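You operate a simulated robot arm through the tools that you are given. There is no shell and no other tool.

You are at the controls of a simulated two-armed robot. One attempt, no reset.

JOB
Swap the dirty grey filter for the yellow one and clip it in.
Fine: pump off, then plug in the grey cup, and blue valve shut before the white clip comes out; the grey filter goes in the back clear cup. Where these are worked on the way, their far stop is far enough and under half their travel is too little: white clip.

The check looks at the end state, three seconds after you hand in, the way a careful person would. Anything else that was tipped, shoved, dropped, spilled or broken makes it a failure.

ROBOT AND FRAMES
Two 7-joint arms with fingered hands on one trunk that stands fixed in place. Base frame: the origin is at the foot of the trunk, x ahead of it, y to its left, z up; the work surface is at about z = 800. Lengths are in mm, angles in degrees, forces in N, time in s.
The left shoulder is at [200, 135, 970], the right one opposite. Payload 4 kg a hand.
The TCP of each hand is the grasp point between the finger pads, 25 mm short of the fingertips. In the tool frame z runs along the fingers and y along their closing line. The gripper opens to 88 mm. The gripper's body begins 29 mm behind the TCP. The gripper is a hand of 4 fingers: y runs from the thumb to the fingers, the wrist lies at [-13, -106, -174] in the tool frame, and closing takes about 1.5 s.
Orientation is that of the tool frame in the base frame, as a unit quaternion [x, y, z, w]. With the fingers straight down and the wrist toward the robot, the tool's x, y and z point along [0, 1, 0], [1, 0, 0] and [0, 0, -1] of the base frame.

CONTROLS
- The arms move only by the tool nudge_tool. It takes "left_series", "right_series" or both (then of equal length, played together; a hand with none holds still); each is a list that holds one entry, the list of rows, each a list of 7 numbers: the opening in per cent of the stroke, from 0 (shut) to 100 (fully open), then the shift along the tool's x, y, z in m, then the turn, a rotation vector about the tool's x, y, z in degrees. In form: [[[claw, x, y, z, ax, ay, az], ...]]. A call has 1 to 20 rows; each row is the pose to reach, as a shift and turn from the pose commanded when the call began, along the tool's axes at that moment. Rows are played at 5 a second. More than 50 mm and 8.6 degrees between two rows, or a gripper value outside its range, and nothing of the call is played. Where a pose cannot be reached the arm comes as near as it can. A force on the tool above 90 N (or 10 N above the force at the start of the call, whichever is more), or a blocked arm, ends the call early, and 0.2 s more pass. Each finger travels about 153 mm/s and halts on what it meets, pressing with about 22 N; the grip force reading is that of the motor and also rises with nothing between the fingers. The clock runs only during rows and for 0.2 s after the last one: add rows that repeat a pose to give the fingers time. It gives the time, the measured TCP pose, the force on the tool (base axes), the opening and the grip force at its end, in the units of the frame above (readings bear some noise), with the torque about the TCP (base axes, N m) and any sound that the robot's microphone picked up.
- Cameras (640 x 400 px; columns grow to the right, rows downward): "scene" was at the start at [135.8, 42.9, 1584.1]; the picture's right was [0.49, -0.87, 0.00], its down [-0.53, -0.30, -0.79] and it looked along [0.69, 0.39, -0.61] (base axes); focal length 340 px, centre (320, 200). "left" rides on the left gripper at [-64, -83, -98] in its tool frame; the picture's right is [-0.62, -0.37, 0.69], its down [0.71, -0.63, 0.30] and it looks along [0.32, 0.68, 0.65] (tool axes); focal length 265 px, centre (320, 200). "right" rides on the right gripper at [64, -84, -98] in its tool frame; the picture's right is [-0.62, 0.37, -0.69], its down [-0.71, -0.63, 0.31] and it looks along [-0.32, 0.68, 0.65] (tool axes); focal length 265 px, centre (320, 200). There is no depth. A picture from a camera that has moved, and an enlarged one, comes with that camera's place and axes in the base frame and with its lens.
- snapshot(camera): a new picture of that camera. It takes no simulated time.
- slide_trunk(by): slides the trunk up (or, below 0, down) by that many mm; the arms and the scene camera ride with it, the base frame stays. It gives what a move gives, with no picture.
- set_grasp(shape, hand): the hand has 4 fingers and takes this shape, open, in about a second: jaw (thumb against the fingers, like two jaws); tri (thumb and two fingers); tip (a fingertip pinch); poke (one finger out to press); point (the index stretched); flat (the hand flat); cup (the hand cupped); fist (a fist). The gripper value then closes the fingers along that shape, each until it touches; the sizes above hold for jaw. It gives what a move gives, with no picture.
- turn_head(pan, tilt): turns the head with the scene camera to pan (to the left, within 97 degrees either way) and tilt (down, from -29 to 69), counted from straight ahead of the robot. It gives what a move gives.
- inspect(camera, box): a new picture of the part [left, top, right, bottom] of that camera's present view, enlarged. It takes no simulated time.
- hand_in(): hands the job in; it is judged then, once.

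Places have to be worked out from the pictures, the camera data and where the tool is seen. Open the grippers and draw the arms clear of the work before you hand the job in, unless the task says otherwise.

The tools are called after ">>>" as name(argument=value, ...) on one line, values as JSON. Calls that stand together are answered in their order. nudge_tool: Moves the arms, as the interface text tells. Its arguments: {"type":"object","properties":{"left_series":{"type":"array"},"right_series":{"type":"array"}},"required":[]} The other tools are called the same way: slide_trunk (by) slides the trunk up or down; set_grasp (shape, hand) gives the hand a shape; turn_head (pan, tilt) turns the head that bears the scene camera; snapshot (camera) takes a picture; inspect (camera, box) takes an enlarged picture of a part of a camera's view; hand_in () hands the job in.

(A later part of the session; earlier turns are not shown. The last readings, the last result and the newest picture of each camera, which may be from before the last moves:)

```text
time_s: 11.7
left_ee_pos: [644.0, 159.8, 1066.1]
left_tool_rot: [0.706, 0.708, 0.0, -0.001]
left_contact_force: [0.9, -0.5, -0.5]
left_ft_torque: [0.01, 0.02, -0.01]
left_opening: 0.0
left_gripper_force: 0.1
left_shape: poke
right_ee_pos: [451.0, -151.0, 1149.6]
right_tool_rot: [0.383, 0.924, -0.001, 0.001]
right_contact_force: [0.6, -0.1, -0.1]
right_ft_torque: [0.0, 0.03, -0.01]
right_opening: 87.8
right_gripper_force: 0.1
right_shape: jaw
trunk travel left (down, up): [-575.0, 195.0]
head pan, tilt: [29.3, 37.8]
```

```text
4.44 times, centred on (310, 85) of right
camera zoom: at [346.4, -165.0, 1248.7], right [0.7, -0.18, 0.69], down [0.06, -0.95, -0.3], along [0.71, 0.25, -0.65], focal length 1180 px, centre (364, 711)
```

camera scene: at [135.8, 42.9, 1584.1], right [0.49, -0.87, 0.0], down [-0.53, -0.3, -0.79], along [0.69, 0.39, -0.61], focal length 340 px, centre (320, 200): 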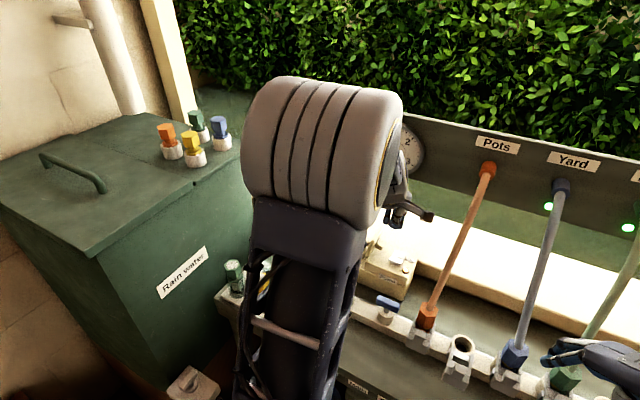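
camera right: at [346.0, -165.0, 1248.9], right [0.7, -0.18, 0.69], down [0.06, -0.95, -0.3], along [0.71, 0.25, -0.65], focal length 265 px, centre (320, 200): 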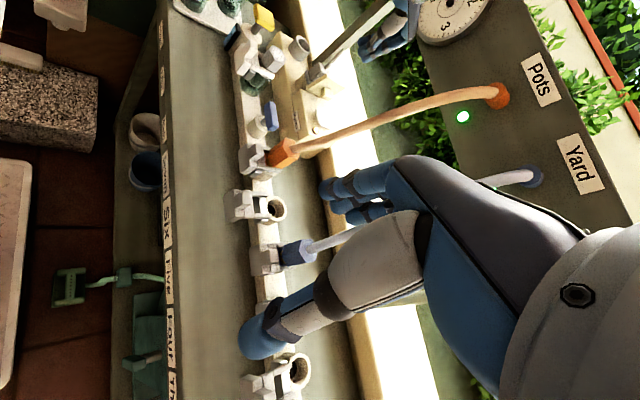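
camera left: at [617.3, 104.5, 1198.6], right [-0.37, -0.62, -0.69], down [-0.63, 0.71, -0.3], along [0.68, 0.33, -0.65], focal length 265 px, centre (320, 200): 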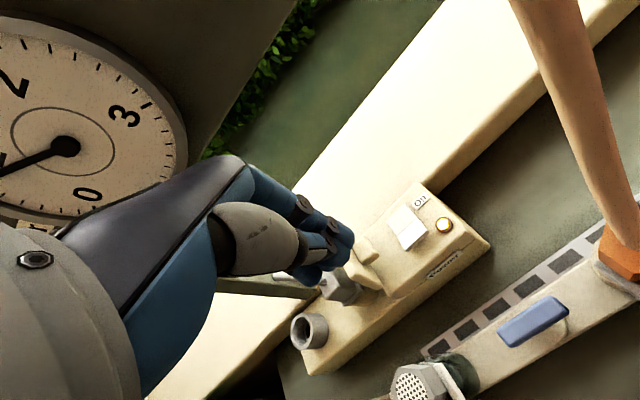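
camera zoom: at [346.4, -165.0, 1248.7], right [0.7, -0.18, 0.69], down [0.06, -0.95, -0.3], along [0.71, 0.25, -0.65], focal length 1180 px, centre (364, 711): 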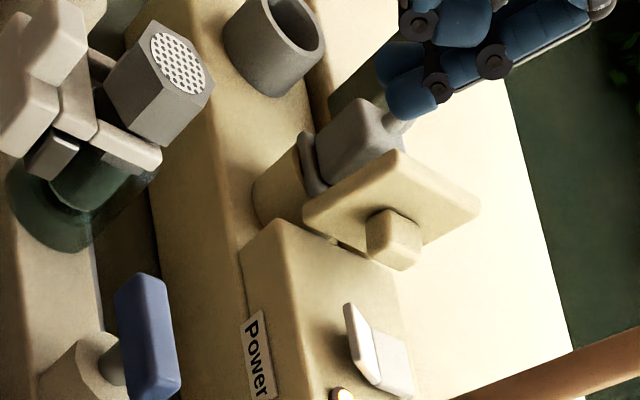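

The light is on again: my finger had slipped over the front edge and dragged the rocker back when lifting. I'll press again ~7 mm further onto the front half and then lift straight up.

>>> nudge_tool(left_series=[[[100, 0.001, 0.035, 0.03, 0, 0, 0], [100, 0.002, 0.07, 0.06, 0, 0, 0], [100, 0.003, 0.1, 0.09, 0, 0, 0], [100, 0.004, 0.107, 0.104, 0, 0, 0], [100, 0.004, 0.107, 0.106, 0, 0, 0]]])

>>> inspect(camera="left", box=[220, 150, 460, 310])

>>> inspect(camera="right", box=[280, 50, 380, 130])

```text
time_s: 12.9
left_ee_pos: [751.2, 164.5, 959.2]
left_tool_rot: [0.708, 0.707, 0.0, -0.001]
left_contact_force: [0.2, -0.1, 0.1]
left_ft_torque: [0.0, -0.01, -0.02]
left_opening: 0.0
left_gripper_force: 0.1
left_shape: poke
right_ee_pos: [450.9, -151.3, 1149.6]
right_tool_rot: [0.383, 0.924, 0.001, -0.001]
right_contact_force: [0.3, -0.8, 0.4]
right_ft_torque: [-0.01, 0.02, -0.02]
right_opening: 87.8
right_gripper_force: 0.1
right_shape: jaw
trunk travel left (down, up): [-575.0, 195.0]
head pan, tilt: [29.3, 37.8]
```

```text
2.50 times, centred on (340, 230) of left
camera zoom: at [669.0, 100.7, 1058.1], right [-0.37, -0.62, -0.69], down [-0.63, 0.71, -0.3], along [0.68, 0.33, -0.65], focal length 664 px, centre (270, 125)
```

zoom: 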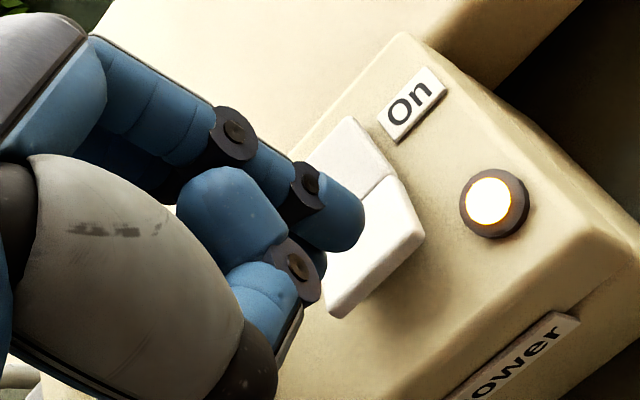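

```text
5.00 times, centred on (330, 90) of right
camera zoom: at [346.0, -165.0, 1248.8], right [0.7, -0.18, 0.69], down [0.06, -0.95, -0.3], along [0.71, 0.25, -0.65], focal length 1327 px, centre (270, 750)
```

zoom: 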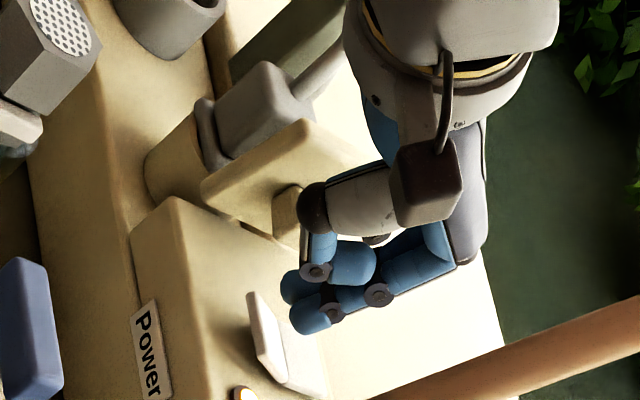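

Now the tip is above the middle of the front half. Press down in steps.

>>> nudge_tool(left_series=[[[100, -0.001, 0, 0.005, 0, 0, 0], [100, -0.001, 0, 0.01, 0, 0, 0], [100, -0.001, 0, 0.014, 0, 0, 0], [100, -0.001, 0, 0.017, 0, 0, 0], [100, -0.001, 0, 0.02, 0, 0, 0], [100, -0.001, 0, 0.02, 0, 0, 0]]])

>>> inspect(camera="left", box=[220, 150, 460, 310])

>>> inspect(camera="right", box=[280, 50, 380, 130])

```text
time_s: 14.3
left_ee_pos: [751.9, 163.8, 940.5]
left_tool_rot: [0.707, 0.707, 0.0, 0.0]
left_contact_force: [-0.5, -0.4, -0.3]
left_ft_torque: [0.02, 0.0, 0.03]
left_opening: 0.1
left_gripper_force: 0.1
left_shape: poke
right_ee_pos: [450.2, -151.1, 1150.0]
right_tool_rot: [0.382, 0.924, 0.001, 0.0]
right_contact_force: [-0.1, 0.6, 0.2]
right_ft_torque: [0.01, -0.02, -0.03]
right_opening: 87.9
right_gripper_force: 0.2
right_shape: jaw
trunk travel left (down, up): [-575.0, 195.0]
head pan, tilt: [29.3, 37.8]
```

```text
2.50 times, centred on (340, 230) of left
camera zoom: at [669.6, 100.1, 1037.8], right [-0.37, -0.62, -0.69], down [-0.63, 0.71, -0.3], along [0.68, 0.32, -0.65], focal length 664 px, centre (270, 125)
```

zoom: 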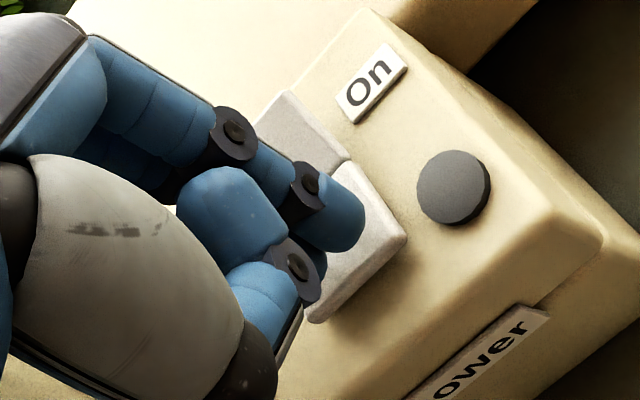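

```text
5.00 times, centred on (330, 90) of right
camera zoom: at [346.1, -165.0, 1248.8], right [0.7, -0.18, 0.69], down [0.06, -0.95, -0.3], along [0.71, 0.25, -0.65], focal length 1327 px, centre (270, 750)
```

zoom: 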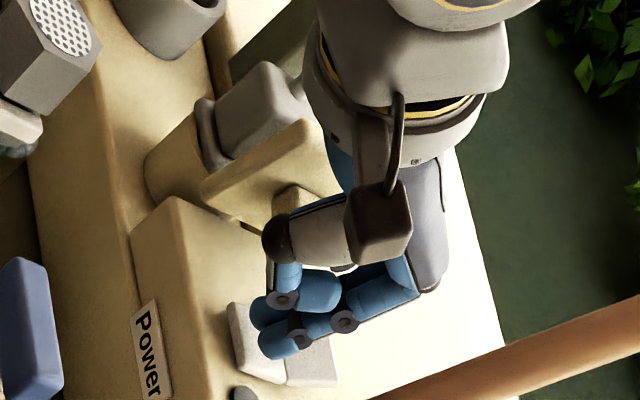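

The LED is off with the finger squarely on the front half. I press a few millimetres further to reach the stop, then lift straight up.

>>> nudge_tool(left_series=[[[100, 0, 0, 0.002, 0, 0, 0], [100, 0, 0, 0.004, 0, 0, 0], [100, 0, 0, 0.005, 0, 0, 0]]])

>>> inspect(camera="left", box=[220, 150, 460, 310])

```text
time_s: 15.1
left_ee_pos: [751.8, 164.1, 935.2]
left_tool_rot: [0.707, 0.707, 0.001, 0.0]
left_contact_force: [-0.8, -0.8, 0.3]
left_ft_torque: [-0.04, -0.01, 0.0]
left_opening: 0.2
left_gripper_force: 0.0
left_shape: poke
right_ee_pos: [449.8, -151.5, 1149.0]
right_tool_rot: [0.383, 0.924, 0.001, 0.0]
right_contact_force: [0.2, 0.0, -0.3]
right_ft_torque: [0.01, 0.01, -0.03]
right_opening: 87.8
right_gripper_force: 0.0
right_shape: jaw
trunk travel left (down, up): [-575.0, 195.0]
head pan, tilt: [29.3, 37.8]
```

```text
2.50 times, centred on (340, 230) of left
camera zoom: at [669.2, 100.9, 1033.0], right [-0.37, -0.62, -0.69], down [-0.63, 0.71, -0.3], along [0.68, 0.32, -0.65], focal length 664 px, centre (270, 125)
```

zoom: 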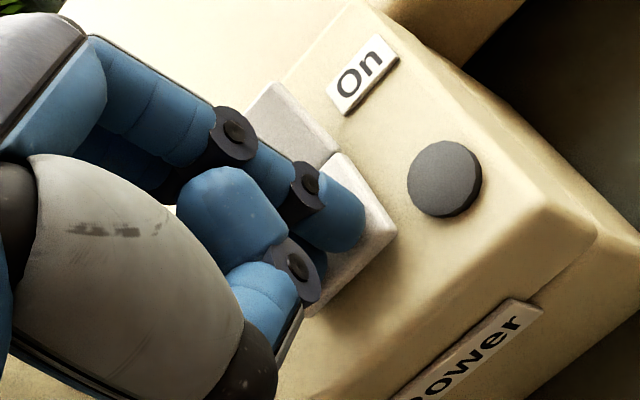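

Still no resisting force; continue down a little until it bottoms.

>>> nudge_tool(left_series=[[[100, 0, 0, 0.002, 0, 0, 0], [100, 0, 0, 0.004, 0, 0, 0], [100, 0, 0, 0.004, 0, 0, 0]]])

>>> inspect(camera="left", box=[220, 150, 460, 310])

>>> inspect(camera="right", box=[280, 70, 360, 130])

```text
time_s: 15.9
left_ee_pos: [752.6, 164.5, 932.9]
left_tool_rot: [0.706, 0.708, 0.002, 0.002]
left_contact_force: [0.3, 0.8, 20.3]
left_ft_torque: [0.09, -0.05, -0.01]
left_opening: 0.2
left_gripper_force: 0.2
left_shape: poke
right_ee_pos: [450.7, -150.4, 1150.6]
right_tool_rot: [0.383, 0.924, 0.001, 0.0]
right_contact_force: [0.5, -0.1, 0.0]
right_ft_torque: [0.01, -0.03, 0.02]
right_opening: 87.5
right_gripper_force: 0.0
right_shape: jaw
trunk travel left (down, up): [-575.0, 195.0]
head pan, tilt: [29.3, 37.8]
```

```text
2.50 times, centred on (340, 230) of left
camera zoom: at [669.6, 100.5, 1030.8], right [-0.36, -0.62, -0.7], down [-0.63, 0.71, -0.31], along [0.69, 0.33, -0.65], focal length 664 px, centre (270, 125)
```

zoom: 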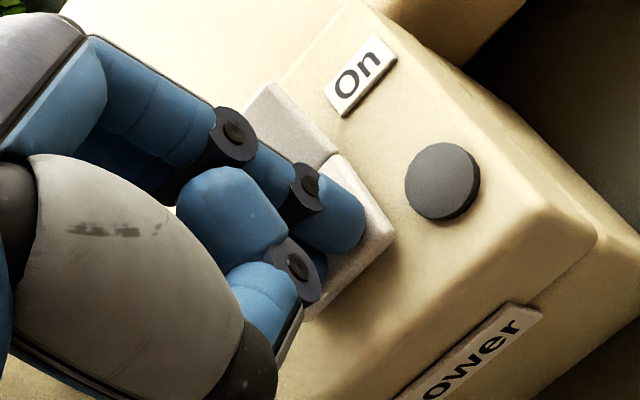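

```text
6.67 times, centred on (320, 100) of right
camera zoom: at [345.7, -165.0, 1249.2], right [0.7, -0.18, 0.69], down [0.06, -0.95, -0.3], along [0.71, 0.26, -0.65], focal length 1769 px, centre (320, 867)
```

zoom: 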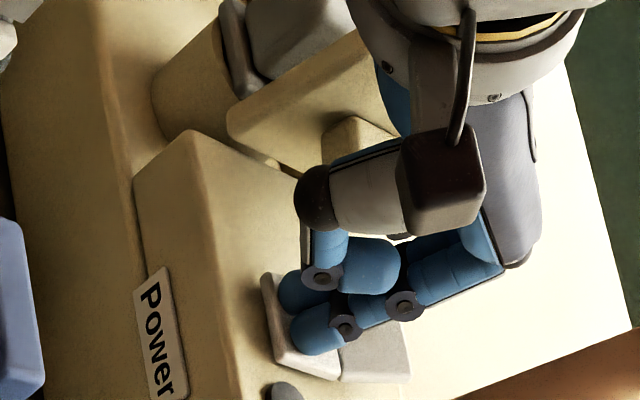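

Bottomed with 20 N and the LED is dark. Lift straight up and retreat at a low, safe path, then look.

>>> nudge_tool(left_series=[[[100, 0, 0, -0.006, 0, 0, 0], [100, 0, 0, -0.02, 0, 0, 0], [100, 0, 0, -0.05, 0, 0, 0], [100, 0, -0.03, -0.09, 0, 0, 0], [100, 0, -0.07, -0.12, 0, 0, 0], [100, 0, -0.1, -0.14, 0, 0, 0]]])

>>> inspect(camera="left", box=[240, 100, 540, 300])

>>> inspect(camera="right", box=[260, 40, 360, 130])

```text
time_s: 17.3
left_ee_pos: [655.0, 166.0, 1072.0]
left_tool_rot: [0.706, 0.708, -0.001, -0.001]
left_contact_force: [-0.2, -0.2, 0.8]
left_ft_torque: [-0.02, 0.0, -0.01]
left_opening: 0.0
left_gripper_force: 0.1
left_shape: poke
right_ee_pos: [450.1, -152.3, 1150.2]
right_tool_rot: [0.383, 0.924, 0.0, 0.0]
right_contact_force: [0.3, 0.5, 0.0]
right_ft_torque: [-0.03, 0.03, 0.01]
right_opening: 87.8
right_gripper_force: 0.1
right_shape: jaw
trunk travel left (down, up): [-575.0, 195.0]
head pan, tilt: [29.3, 37.8]
```

```text
2.00 times, centred on (390, 200) of left
camera zoom: at [571.5, 101.4, 1170.7], right [-0.37, -0.62, -0.69], down [-0.63, 0.71, -0.3], along [0.68, 0.33, -0.65], focal length 531 px, centre (180, 200)
```

zoom: 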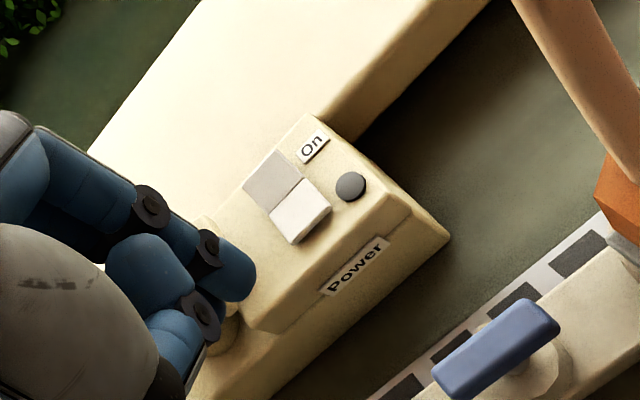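

```text
4.44 times, centred on (310, 85) of right
camera zoom: at [346.5, -165.0, 1248.7], right [0.7, -0.18, 0.69], down [0.06, -0.95, -0.3], along [0.71, 0.25, -0.65], focal length 1180 px, centre (364, 711)
```

zoom: 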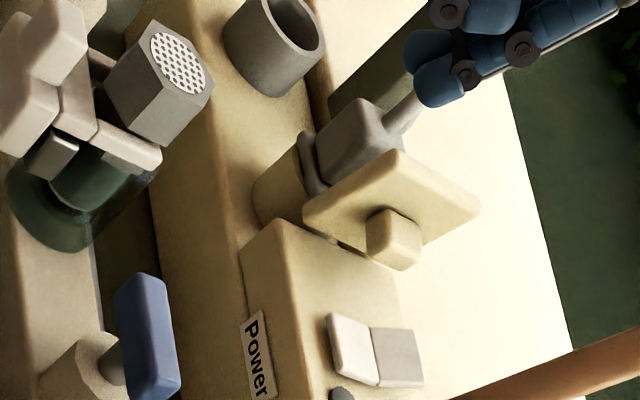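

Pump is off (rocker front down, LED dark). Next the plug: I switch the left hand back to jaw and look closely at plug, flap and grey cup for a collision-free grasp.

>>> set_grasp(shape="jaw", hand="left")

>>> inspect(camera="right", box=[290, 20, 360, 100])

>>> snapshot(camera="scene")

>>> snapshot(camera="left")

```text
time_s: 18.2
left_ee_pos: [654.7, 165.4, 1072.3]
left_tool_rot: [0.707, 0.707, 0.0, 0.0]
left_contact_force: [0.8, 0.6, -0.2]
left_ft_torque: [-0.01, -0.02, 0.03]
left_opening: 88.0
left_gripper_force: 0.0
left_shape: jaw
right_ee_pos: [449.8, -150.8, 1149.9]
right_tool_rot: [0.382, 0.924, 0.002, 0.0]
right_contact_force: [0.4, 0.2, -0.3]
right_ft_torque: [0.0, 0.0, 0.0]
right_opening: 87.8
right_gripper_force: 0.0
right_shape: jaw
trunk travel left (down, up): [-575.0, 195.0]
head pan, tilt: [29.3, 37.8]
```

```text
5.00 times, centred on (325, 60) of right
camera zoom: at [346.1, -165.0, 1248.8], right [0.7, -0.18, 0.69], down [0.06, -0.95, -0.3], along [0.71, 0.25, -0.65], focal length 1327 px, centre (295, 900)
```

zoom: 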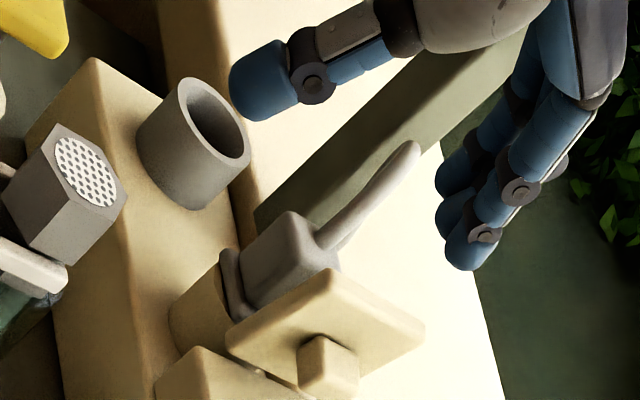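

```text
taken
camera scene: at [135.8, 42.9, 1584.1], right [0.49, -0.87, 0.0], down [-0.53, -0.3, -0.79], along [0.69, 0.39, -0.61], focal length 340 px, centre (320, 200)
```

scene: 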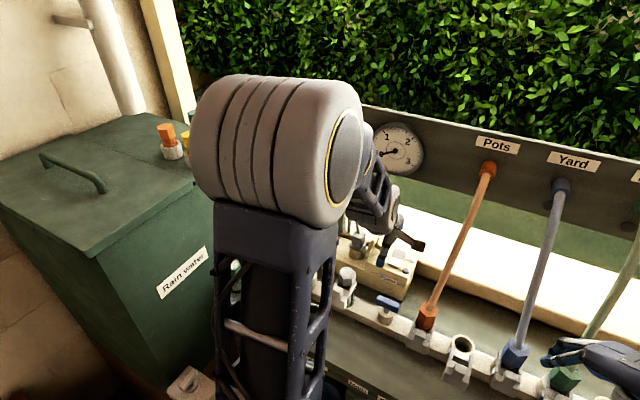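

```text
taken
camera left: at [571.7, 101.3, 1170.7], right [-0.37, -0.62, -0.69], down [-0.63, 0.71, -0.3], along [0.68, 0.32, -0.65], focal length 265 px, centre (320, 200)
```

left: 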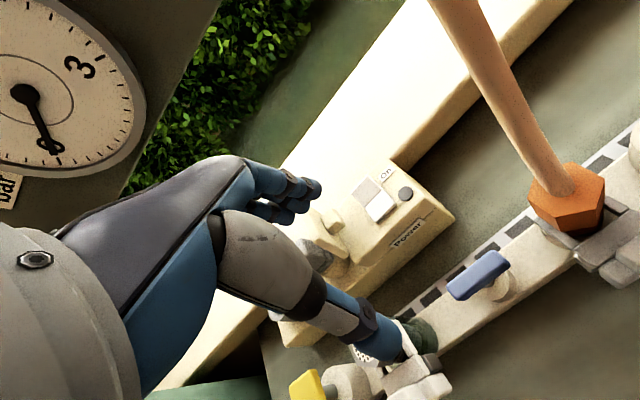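

The gauge dropped to 0, confirming the pump is off. Plug top is at about (784,288,942), grey cup rim at (779,395,897). I'll yaw the left hand so the thumb is on the +y side (to avoid the flap), away from obstacles.

>>> nudge_tool(left_series=[[[90, 0.012, -0.001, -0.005, 0, 0, 8], [80, 0.025, -0.003, -0.01, 0, 0, 16], [70, 0.037, -0.004, -0.015, 0, 0, 24], [60, 0.05, -0.005, -0.02, 0, 0, 32], [60, 0.062, -0.007, -0.025, 0, 0, 40], [60, 0.074, -0.008, -0.028, 0, 0, 48], [60, 0.086, -0.009, -0.028, 0, 0, 56], [60, 0.098, -0.011, -0.028, 0, 0, 64], [60, 0.11, -0.012, -0.028, 0, 0, 72], [60, 0.122, -0.013, -0.028, 0, 0, 80], [60, 0.135, -0.015, -0.028, 0, 0, 86], [60, 0.135, -0.015, -0.028, 0, 0, 90], [60, 0.135, -0.015, -0.028, 0, 0, 90]]])

>>> snapshot(camera="left")

>>> snapshot(camera="scene")

>>> snapshot(camera="right")

```text
time_s: 21.0
left_ee_pos: [636.6, 298.4, 1098.3]
left_tool_rot: [1.0, 0.0, 0.0, -0.001]
left_contact_force: [-0.5, 0.1, -0.3]
left_ft_torque: [0.02, 0.02, -0.01]
left_opening: 53.0
left_gripper_force: 0.0
left_shape: jaw
right_ee_pos: [450.0, -150.8, 1149.5]
right_tool_rot: [0.383, 0.924, 0.001, 0.0]
right_contact_force: [-0.5, 0.8, 0.0]
right_ft_torque: [0.01, 0.01, 0.0]
right_opening: 87.7
right_gripper_force: 0.0
right_shape: jaw
trunk travel left (down, up): [-575.0, 195.0]
head pan, tilt: [29.3, 37.8]
```

```text
taken
camera left: at [573.0, 382.6, 1197.6], right [-0.62, 0.37, -0.69], down [0.71, 0.63, -0.3], along [0.32, -0.68, -0.65], focal length 265 px, centre (320, 200)
```

left: 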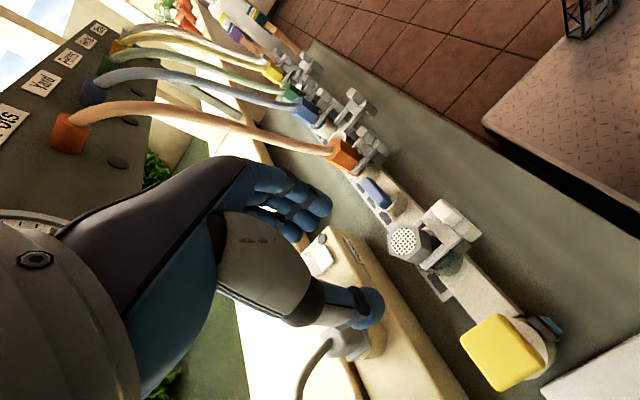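

```text
taken
camera scene: at [135.8, 42.9, 1584.1], right [0.49, -0.87, 0.0], down [-0.53, -0.3, -0.79], along [0.69, 0.39, -0.61], focal length 340 px, centre (320, 200)
```

scene: 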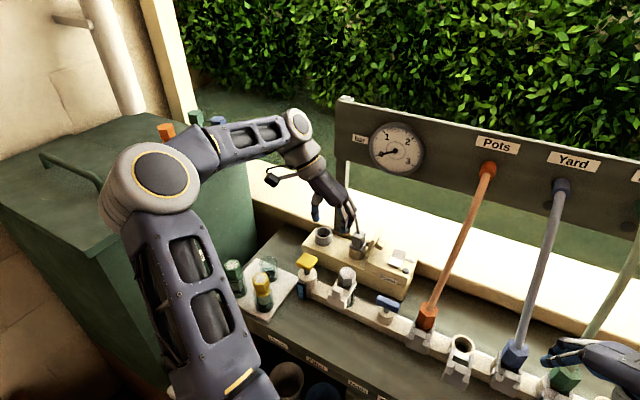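

```text
taken
camera right: at [346.1, -165.0, 1248.8], right [0.7, -0.18, 0.69], down [0.06, -0.95, -0.3], along [0.71, 0.26, -0.65], focal length 265 px, centre (320, 200)
```

right: 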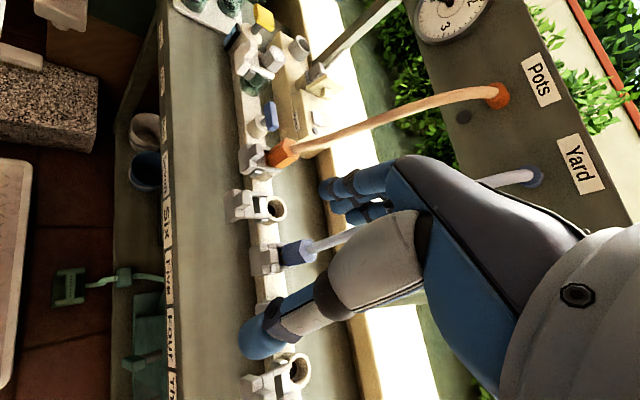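

This arm configuration leaves the scene view clear. I'll zoom on the plug, cup and tray from the scene camera.

>>> inspect(camera="scene", box=[300, 195, 420, 275])

>>> inspect(camera="scene", box=[210, 240, 330, 330])

>>> inspect(camera="left", box=[280, 160, 480, 400])

```text
5.00 times, centred on (360, 235) of scene
camera zoom: at [135.8, 42.9, 1584.1], right [0.49, -0.87, 0.0], down [-0.53, -0.3, -0.79], along [0.69, 0.39, -0.61], focal length 1698 px, centre (120, 25)
```

zoom: 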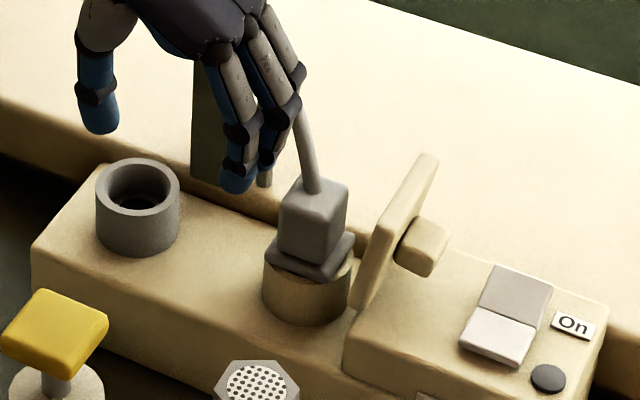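

```text
4.44 times, centred on (270, 285) of scene
camera zoom: at [135.8, 42.9, 1584.1], right [0.49, -0.87, 0.0], down [-0.53, -0.3, -0.79], along [0.69, 0.39, -0.61], focal length 1509 px, centre (542, -178)
```

zoom: 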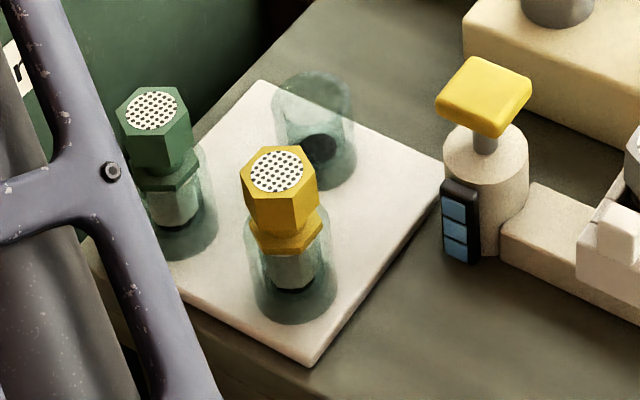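

```text
1.67 times, centred on (380, 280) of left
camera zoom: at [573.0, 382.6, 1197.6], right [-0.62, 0.37, -0.69], down [0.71, 0.63, -0.3], along [0.32, -0.68, -0.65], focal length 442 px, centre (220, 67)
```

zoom: 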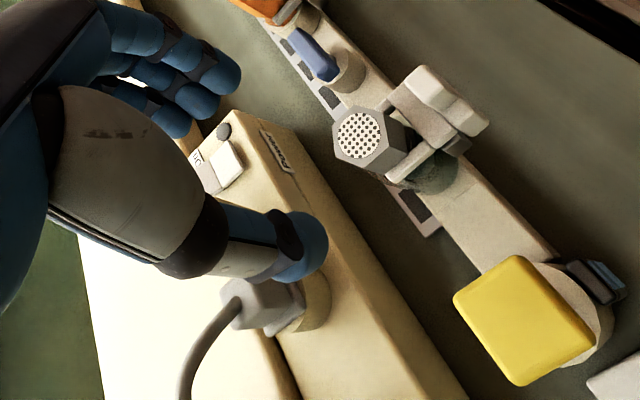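

The hand is yawed properly (thumb at +y). Now I tilt it 50° so the fingers point forward-down, moving to a pre-approach point in front of the plug.

>>> nudge_tool(left_series=[[[60, 0.009, 0.001, 0.012, 0, 7, 0], [60, 0.018, 0.002, 0.025, 0, 14, 0], [60, 0.027, 0.003, 0.038, 0, 21, 0], [60, 0.036, 0.004, 0.052, 0, 28, 0], [60, 0.045, 0.005, 0.066, 0, 36, 0], [60, 0.054, 0.006, 0.08, 0, 43, 0], [60, 0.063, 0.006, 0.095, 0, 50, 0], [60, 0.063, 0.006, 0.095, 0, 50, 0]]])

>>> snapshot(camera="left")

>>> snapshot(camera="scene")

>>> inspect(camera="scene", box=[300, 195, 420, 275])

>>> inspect(camera="right", box=[260, 20, 360, 100])

```text
time_s: 22.8
left_ee_pos: [698.9, 292.8, 1004.3]
left_tool_rot: [0.906, 0.0, 0.424, 0.0]
left_contact_force: [0.5, -0.2, 0.0]
left_ft_torque: [-0.03, -0.01, -0.02]
left_opening: 53.2
left_gripper_force: 0.0
left_shape: jaw
right_ee_pos: [450.5, -150.0, 1150.0]
right_tool_rot: [0.382, 0.924, 0.001, 0.0]
right_contact_force: [-1.0, 0.4, -0.1]
right_ft_torque: [0.0, -0.01, 0.01]
right_opening: 87.5
right_gripper_force: 0.1
right_shape: jaw
trunk travel left (down, up): [-575.0, 195.0]
head pan, tilt: [29.3, 37.8]
```

```text
taken
camera left: at [583.3, 377.6, 1017.4], right [0.13, 0.37, -0.92], down [0.69, 0.63, 0.35], along [0.71, -0.68, -0.17], focal length 265 px, centre (320, 200)
```

left: 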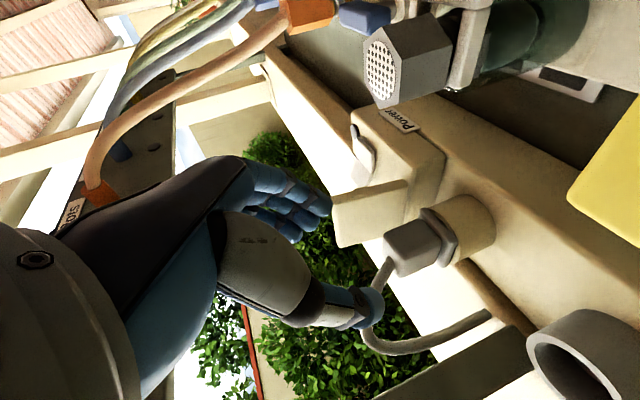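

```text
taken
camera scene: at [135.8, 42.9, 1584.1], right [0.49, -0.87, 0.0], down [-0.53, -0.3, -0.79], along [0.69, 0.39, -0.61], focal length 340 px, centre (320, 200)
```

scene: 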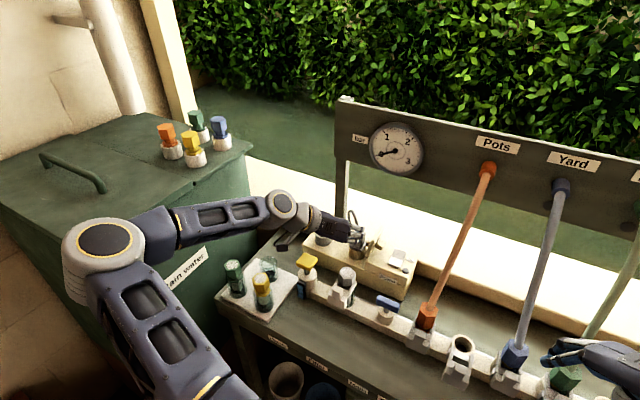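

```text
5.00 times, centred on (360, 235) of scene
camera zoom: at [135.8, 42.9, 1584.1], right [0.49, -0.87, 0.0], down [-0.53, -0.3, -0.79], along [0.69, 0.39, -0.61], focal length 1698 px, centre (120, 25)
```

zoom: 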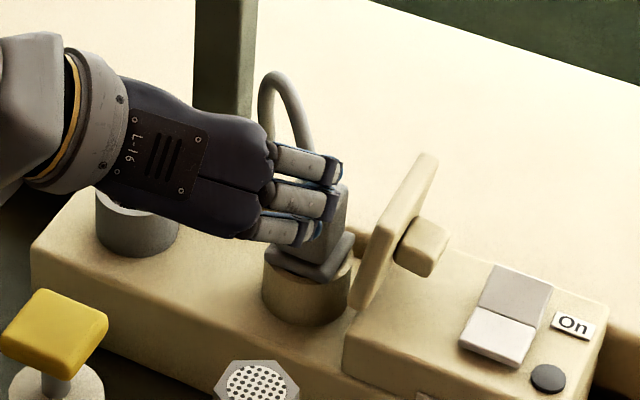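

```text
5.00 times, centred on (310, 60) of right
camera zoom: at [346.1, -165.0, 1248.8], right [0.7, -0.18, 0.69], down [0.06, -0.95, -0.3], along [0.71, 0.25, -0.65], focal length 1327 px, centre (370, 900)
```

zoom: 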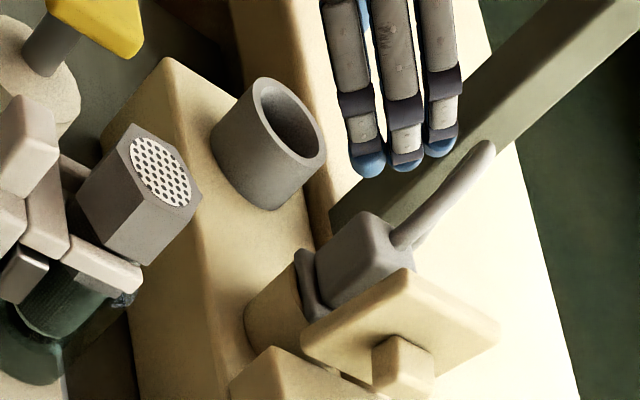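

Hand tilted well, scene view clear. I'll zoom the left camera on the plug to refine its position relative to the hand.

>>> inspect(camera="left", box=[300, 150, 520, 350])

>>> inspect(camera="left", box=[340, 0, 640, 200])

>>> inspect(camera="scene", box=[340, 215, 390, 260])

```text
2.00 times, centred on (410, 250) of left
camera zoom: at [583.3, 377.6, 1017.4], right [0.13, 0.37, -0.92], down [0.69, 0.63, 0.35], along [0.71, -0.68, -0.17], focal length 531 px, centre (140, 100)
```

zoom: 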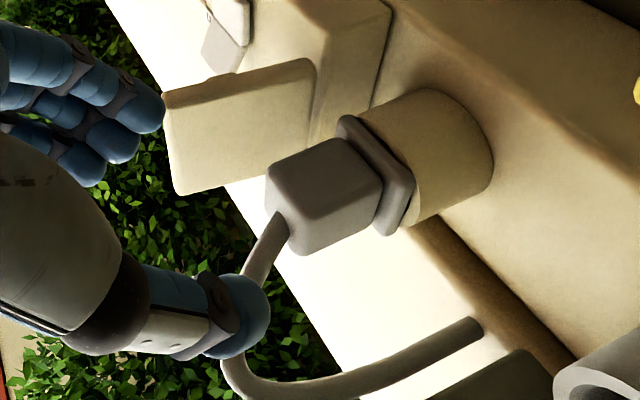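

```text
2.00 times, centred on (490, 100) of left
camera zoom: at [583.3, 377.6, 1017.4], right [0.13, 0.37, -0.92], down [0.69, 0.63, 0.35], along [0.71, -0.68, -0.17], focal length 531 px, centre (-20, 400)
```

zoom: 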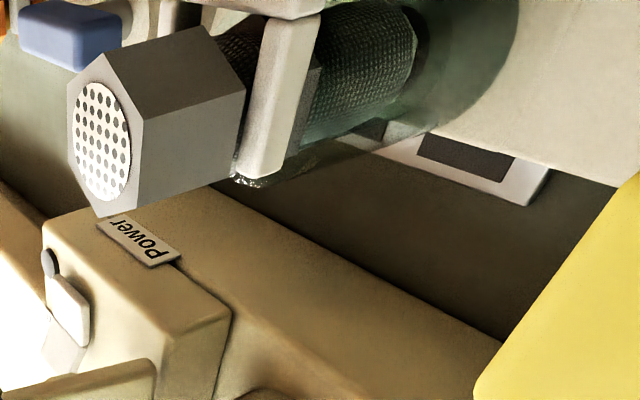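

```text
8.89 times, centred on (365, 238) of scene
camera zoom: at [135.8, 42.9, 1584.1], right [0.49, -0.87, 0.0], down [-0.53, -0.3, -0.79], along [0.69, 0.39, -0.61], focal length 3018 px, centre (-80, -133)
```

zoom: 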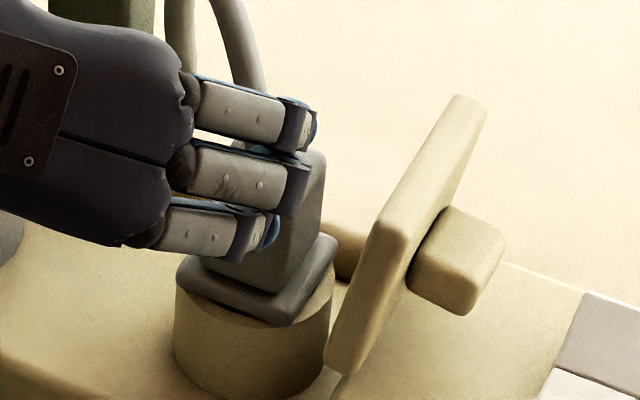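

I advance the open hand along its pointing direction about 56 mm, then check alignment against plug and flap.

>>> nudge_tool(left_series=[[[60, -0.001, 0.001, 0.014, 0, 0, 0], [60, -0.001, 0.001, 0.028, 0, 0, 0], [60, -0.002, 0.002, 0.042, 0, 0, 0], [60, -0.003, 0.002, 0.056, 0, 0, 0], [60, -0.003, 0.002, 0.056, 0, 0, 0]]])

>>> inspect(camera="left", box=[240, 150, 480, 310])

>>> inspect(camera="scene", box=[330, 205, 400, 260])

>>> inspect(camera="right", box=[280, 30, 360, 100])

```text
time_s: 24.0
left_ee_pos: [739.7, 290.9, 965.6]
left_tool_rot: [0.906, 0.0, 0.422, 0.001]
left_contact_force: [0.2, 0.5, 0.3]
left_ft_torque: [-0.02, -0.04, 0.0]
left_opening: 53.3
left_gripper_force: 0.0
left_shape: jaw
right_ee_pos: [450.3, -151.3, 1149.3]
right_tool_rot: [0.383, 0.924, 0.001, 0.001]
right_contact_force: [0.1, 0.2, 0.3]
right_ft_torque: [-0.01, 0.02, 0.01]
right_opening: 88.0
right_gripper_force: 0.1
right_shape: jaw
trunk travel left (down, up): [-575.0, 195.0]
head pan, tilt: [29.3, 37.8]
```

```text
2.50 times, centred on (360, 230) of left
camera zoom: at [624.4, 374.6, 979.0], right [0.13, 0.37, -0.92], down [0.69, 0.63, 0.35], along [0.71, -0.68, -0.17], focal length 664 px, centre (220, 125)
```

zoom: 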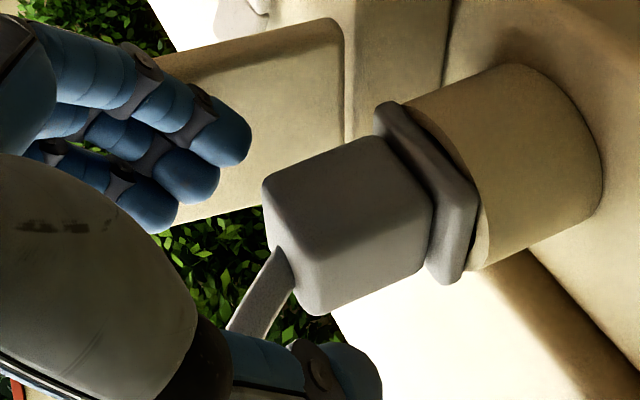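

```text
7.27 times, centred on (365, 232) of scene
camera zoom: at [135.8, 42.9, 1584.1], right [0.49, -0.87, 0.0], down [-0.53, -0.3, -0.79], along [0.69, 0.39, -0.61], focal length 2469 px, centre (-7, -36)
```

zoom: 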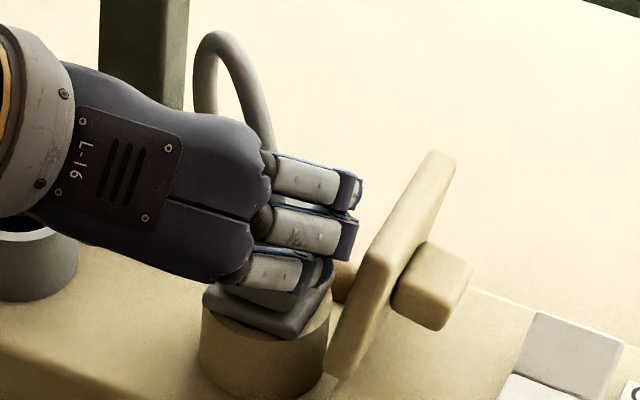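

```text
5.71 times, centred on (320, 65) of right
camera zoom: at [346.1, -165.0, 1248.8], right [0.7, -0.18, 0.69], down [0.06, -0.95, -0.3], along [0.71, 0.25, -0.65], focal length 1517 px, centre (320, 971)
```

zoom: 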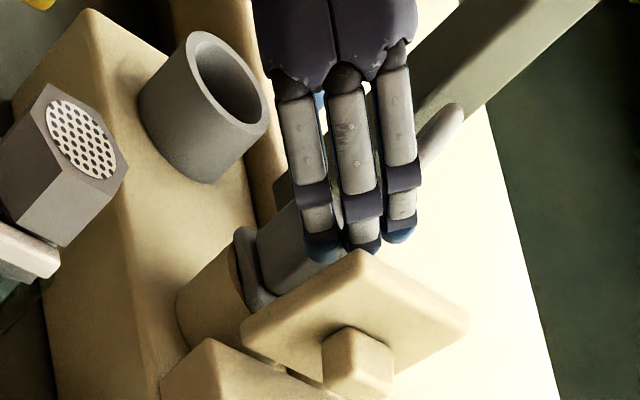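

Refined plug top centre ≈ (778,284,945), flap face at y≈240. I recentre by 4 mm in −y and advance the rest, to a grasp TCP of about (770,287,937).

>>> nudge_tool(left_series=[[[60, 0, 0.004, 0.004, 0, 0, 0], [60, -0.001, 0.004, 0.014, 0, 0, 0], [60, -0.001, 0.004, 0.024, 0, 0, 0], [60, -0.002, 0.004, 0.033, 0, 0, 0], [60, -0.002, 0.004, 0.041, 0, 0, 0], [60, -0.002, 0.004, 0.041, 0, 0, 0]]])

>>> inspect(camera="left", box=[240, 150, 480, 310])

>>> inspect(camera="scene", box=[330, 205, 400, 260])

>>> inspect(camera="right", box=[280, 30, 360, 100])

```text
time_s: 25.4
left_ee_pos: [770.2, 289.7, 938.3]
left_tool_rot: [0.906, 0.001, 0.423, 0.0]
left_contact_force: [-3.5, 15.0, 5.5]
left_ft_torque: [-0.51, -0.03, -0.22]
left_opening: 49.7
left_gripper_force: 0.0
left_shape: jaw
right_ee_pos: [450.3, -151.2, 1149.2]
right_tool_rot: [0.383, 0.924, 0.001, 0.001]
right_contact_force: [-0.7, 0.6, 0.6]
right_ft_torque: [-0.01, 0.01, 0.0]
right_opening: 87.4
right_gripper_force: 0.0
right_shape: jaw
trunk travel left (down, up): [-575.0, 195.0]
head pan, tilt: [29.3, 37.8]
```

```text
2.50 times, centred on (360, 230) of left
camera zoom: at [654.0, 372.4, 951.6], right [0.13, 0.37, -0.92], down [0.69, 0.63, 0.35], along [0.71, -0.68, -0.17], focal length 664 px, centre (220, 125)
```

zoom: 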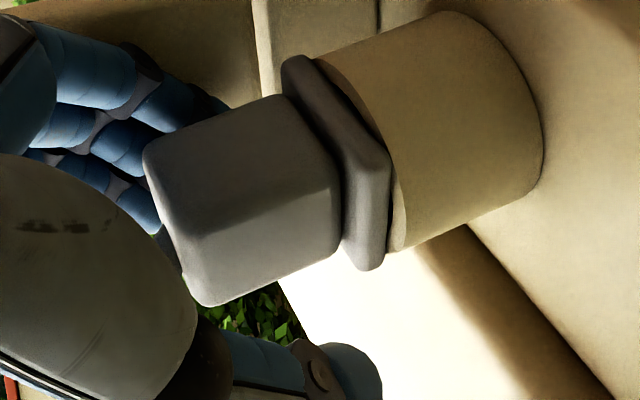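

```text
7.27 times, centred on (365, 232) of scene
camera zoom: at [135.6, 43.5, 1584.2], right [0.49, -0.87, 0.0], down [-0.53, -0.3, -0.79], along [0.69, 0.39, -0.61], focal length 2469 px, centre (-7, -36)
```

zoom: 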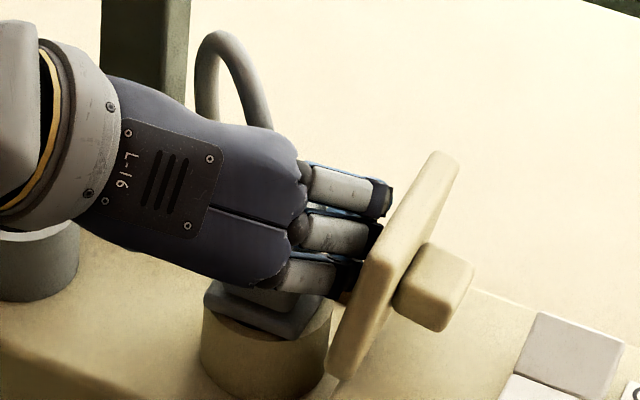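

```text
5.71 times, centred on (320, 65) of right
camera zoom: at [345.9, -164.5, 1249.0], right [0.7, -0.18, 0.69], down [0.06, -0.95, -0.3], along [0.71, 0.25, -0.65], focal length 1517 px, centre (320, 971)
```

zoom: 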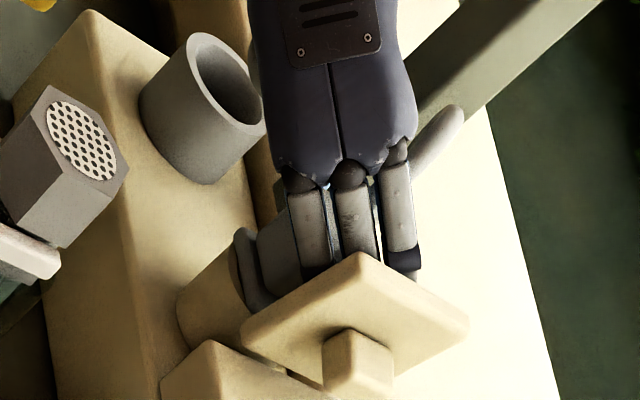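

There is a 15 N side contact: the finger backs touch the flap. I close now in place (the fingers leave the flap and clamp the plug), without further advance.

>>> nudge_tool(left_series=[[[45, 0, -0.001, 0, 0, 0, 0], [30, 0, -0.001, 0, 0, 0, 0], [0, 0, -0.001, 0, 0, 0, 0], [0, 0, -0.001, 0, 0, 0, 0], [0, 0, -0.001, 0, 0, 0, 0], [0, 0, -0.001, 0, 0, 0, 0]]])

>>> inspect(camera="left", box=[240, 150, 480, 310])

>>> inspect(camera="scene", box=[330, 205, 400, 260])

>>> inspect(camera="right", box=[280, 30, 360, 100])

```text
time_s: 26.8
left_ee_pos: [769.6, 288.1, 938.8]
left_tool_rot: [0.906, 0.0, 0.422, 0.0]
left_contact_force: [1.8, -3.1, 1.8]
left_ft_torque: [-0.1, -0.06, -0.01]
left_opening: 24.6
left_gripper_force: 22.0
left_shape: jaw
right_ee_pos: [450.6, -151.5, 1148.5]
right_tool_rot: [0.383, 0.924, 0.0, 0.0]
right_contact_force: [0.0, -0.3, 0.7]
right_ft_torque: [0.01, 0.0, -0.02]
right_opening: 87.6
right_gripper_force: 0.0
right_shape: jaw
trunk travel left (down, up): [-575.0, 195.0]
head pan, tilt: [29.3, 37.8]
```

```text
2.50 times, centred on (360, 230) of left
camera zoom: at [654.1, 371.7, 952.0], right [0.13, 0.37, -0.92], down [0.69, 0.63, 0.35], along [0.71, -0.68, -0.17], focal length 664 px, centre (220, 125)
```

zoom: 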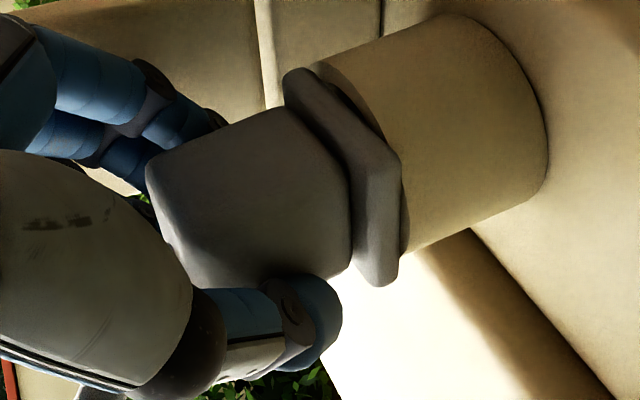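

```text
7.27 times, centred on (365, 232) of scene
camera zoom: at [135.9, 42.8, 1584.1], right [0.49, -0.87, 0.0], down [-0.53, -0.3, -0.79], along [0.69, 0.39, -0.61], focal length 2469 px, centre (-7, -36)
```

zoom: 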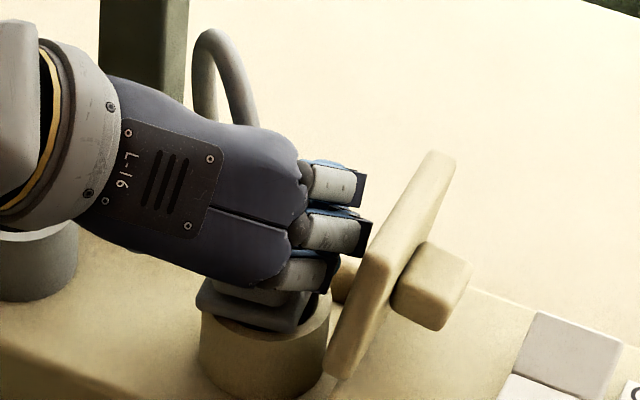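

```text
5.71 times, centred on (320, 65) of right
camera zoom: at [346.1, -165.1, 1248.8], right [0.7, -0.18, 0.69], down [0.06, -0.95, -0.3], along [0.71, 0.26, -0.65], focal length 1517 px, centre (320, 971)
```

zoom: 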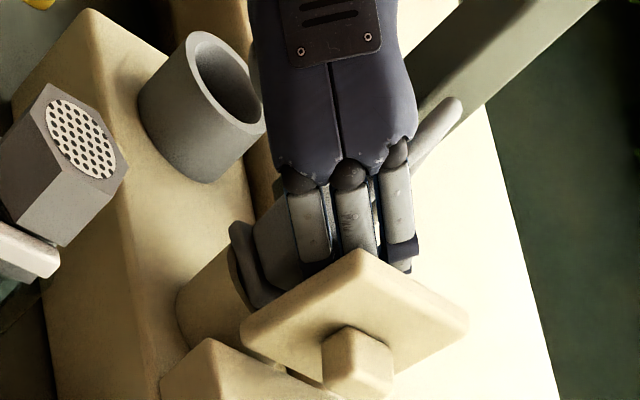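

The plug is clamped (24.6 mm, 22 N). Now I lift straight up slowly.

>>> nudge_tool(left_series=[[[0, 0.0038, 0, -0.0032, 0, 0, 0], [0, 0.0077, 0, -0.0064, 0, 0, 0], [0, 0.0115, 0, -0.0096, 0, 0, 0], [0, 0.0153, 0, -0.0129, 0, 0, 0], [0, 0.0192, 0, -0.0161, 0, 0, 0], [0, 0.023, 0, -0.0193, 0, 0, 0], [0, 0.0268, 0, -0.0225, 0, 0, 0], [0, 0.0306, 0, -0.0257, 0, 0, 0]]])

>>> inspect(camera="left", box=[240, 150, 480, 310])

>>> inspect(camera="scene", box=[310, 195, 410, 265])

>>> inspect(camera="right", box=[280, 20, 370, 100])

```text
time_s: 28.6
left_ee_pos: [771.1, 289.0, 979.6]
left_tool_rot: [0.906, 0.0, 0.422, -0.001]
left_contact_force: [-0.5, -0.3, -0.1]
left_ft_torque: [-0.01, 0.01, 0.0]
left_opening: 24.8
left_gripper_force: 21.8
left_shape: jaw
right_ee_pos: [450.4, -151.5, 1148.6]
right_tool_rot: [0.383, 0.924, 0.001, 0.0]
right_contact_force: [-0.2, 0.0, 0.0]
right_ft_torque: [0.01, 0.03, -0.03]
right_opening: 87.6
right_gripper_force: 0.0
right_shape: jaw
trunk travel left (down, up): [-575.0, 195.0]
head pan, tilt: [29.3, 37.8]
```

```text
2.50 times, centred on (360, 230) of left
camera zoom: at [654.5, 372.2, 992.0], right [0.13, 0.37, -0.92], down [0.69, 0.63, 0.35], along [0.71, -0.68, -0.17], focal length 664 px, centre (220, 125)
```

zoom: 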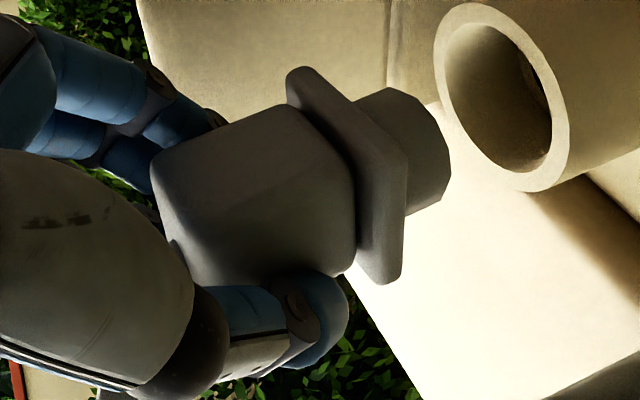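

```text
5.71 times, centred on (360, 230) of scene
camera zoom: at [135.9, 42.9, 1584.1], right [0.49, -0.87, 0.0], down [-0.53, -0.3, -0.79], along [0.69, 0.39, -0.61], focal length 1940 px, centre (91, 29)
```

zoom: 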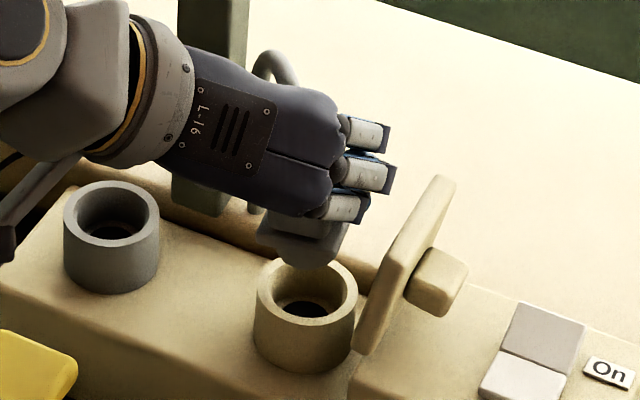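

```text
5.00 times, centred on (325, 60) of right
camera zoom: at [346.1, -165.0, 1248.8], right [0.7, -0.18, 0.69], down [0.06, -0.95, -0.3], along [0.71, 0.25, -0.65], focal length 1327 px, centre (295, 900)
```

zoom: 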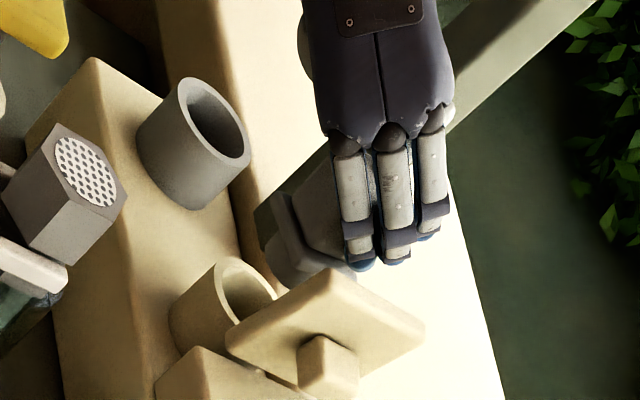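

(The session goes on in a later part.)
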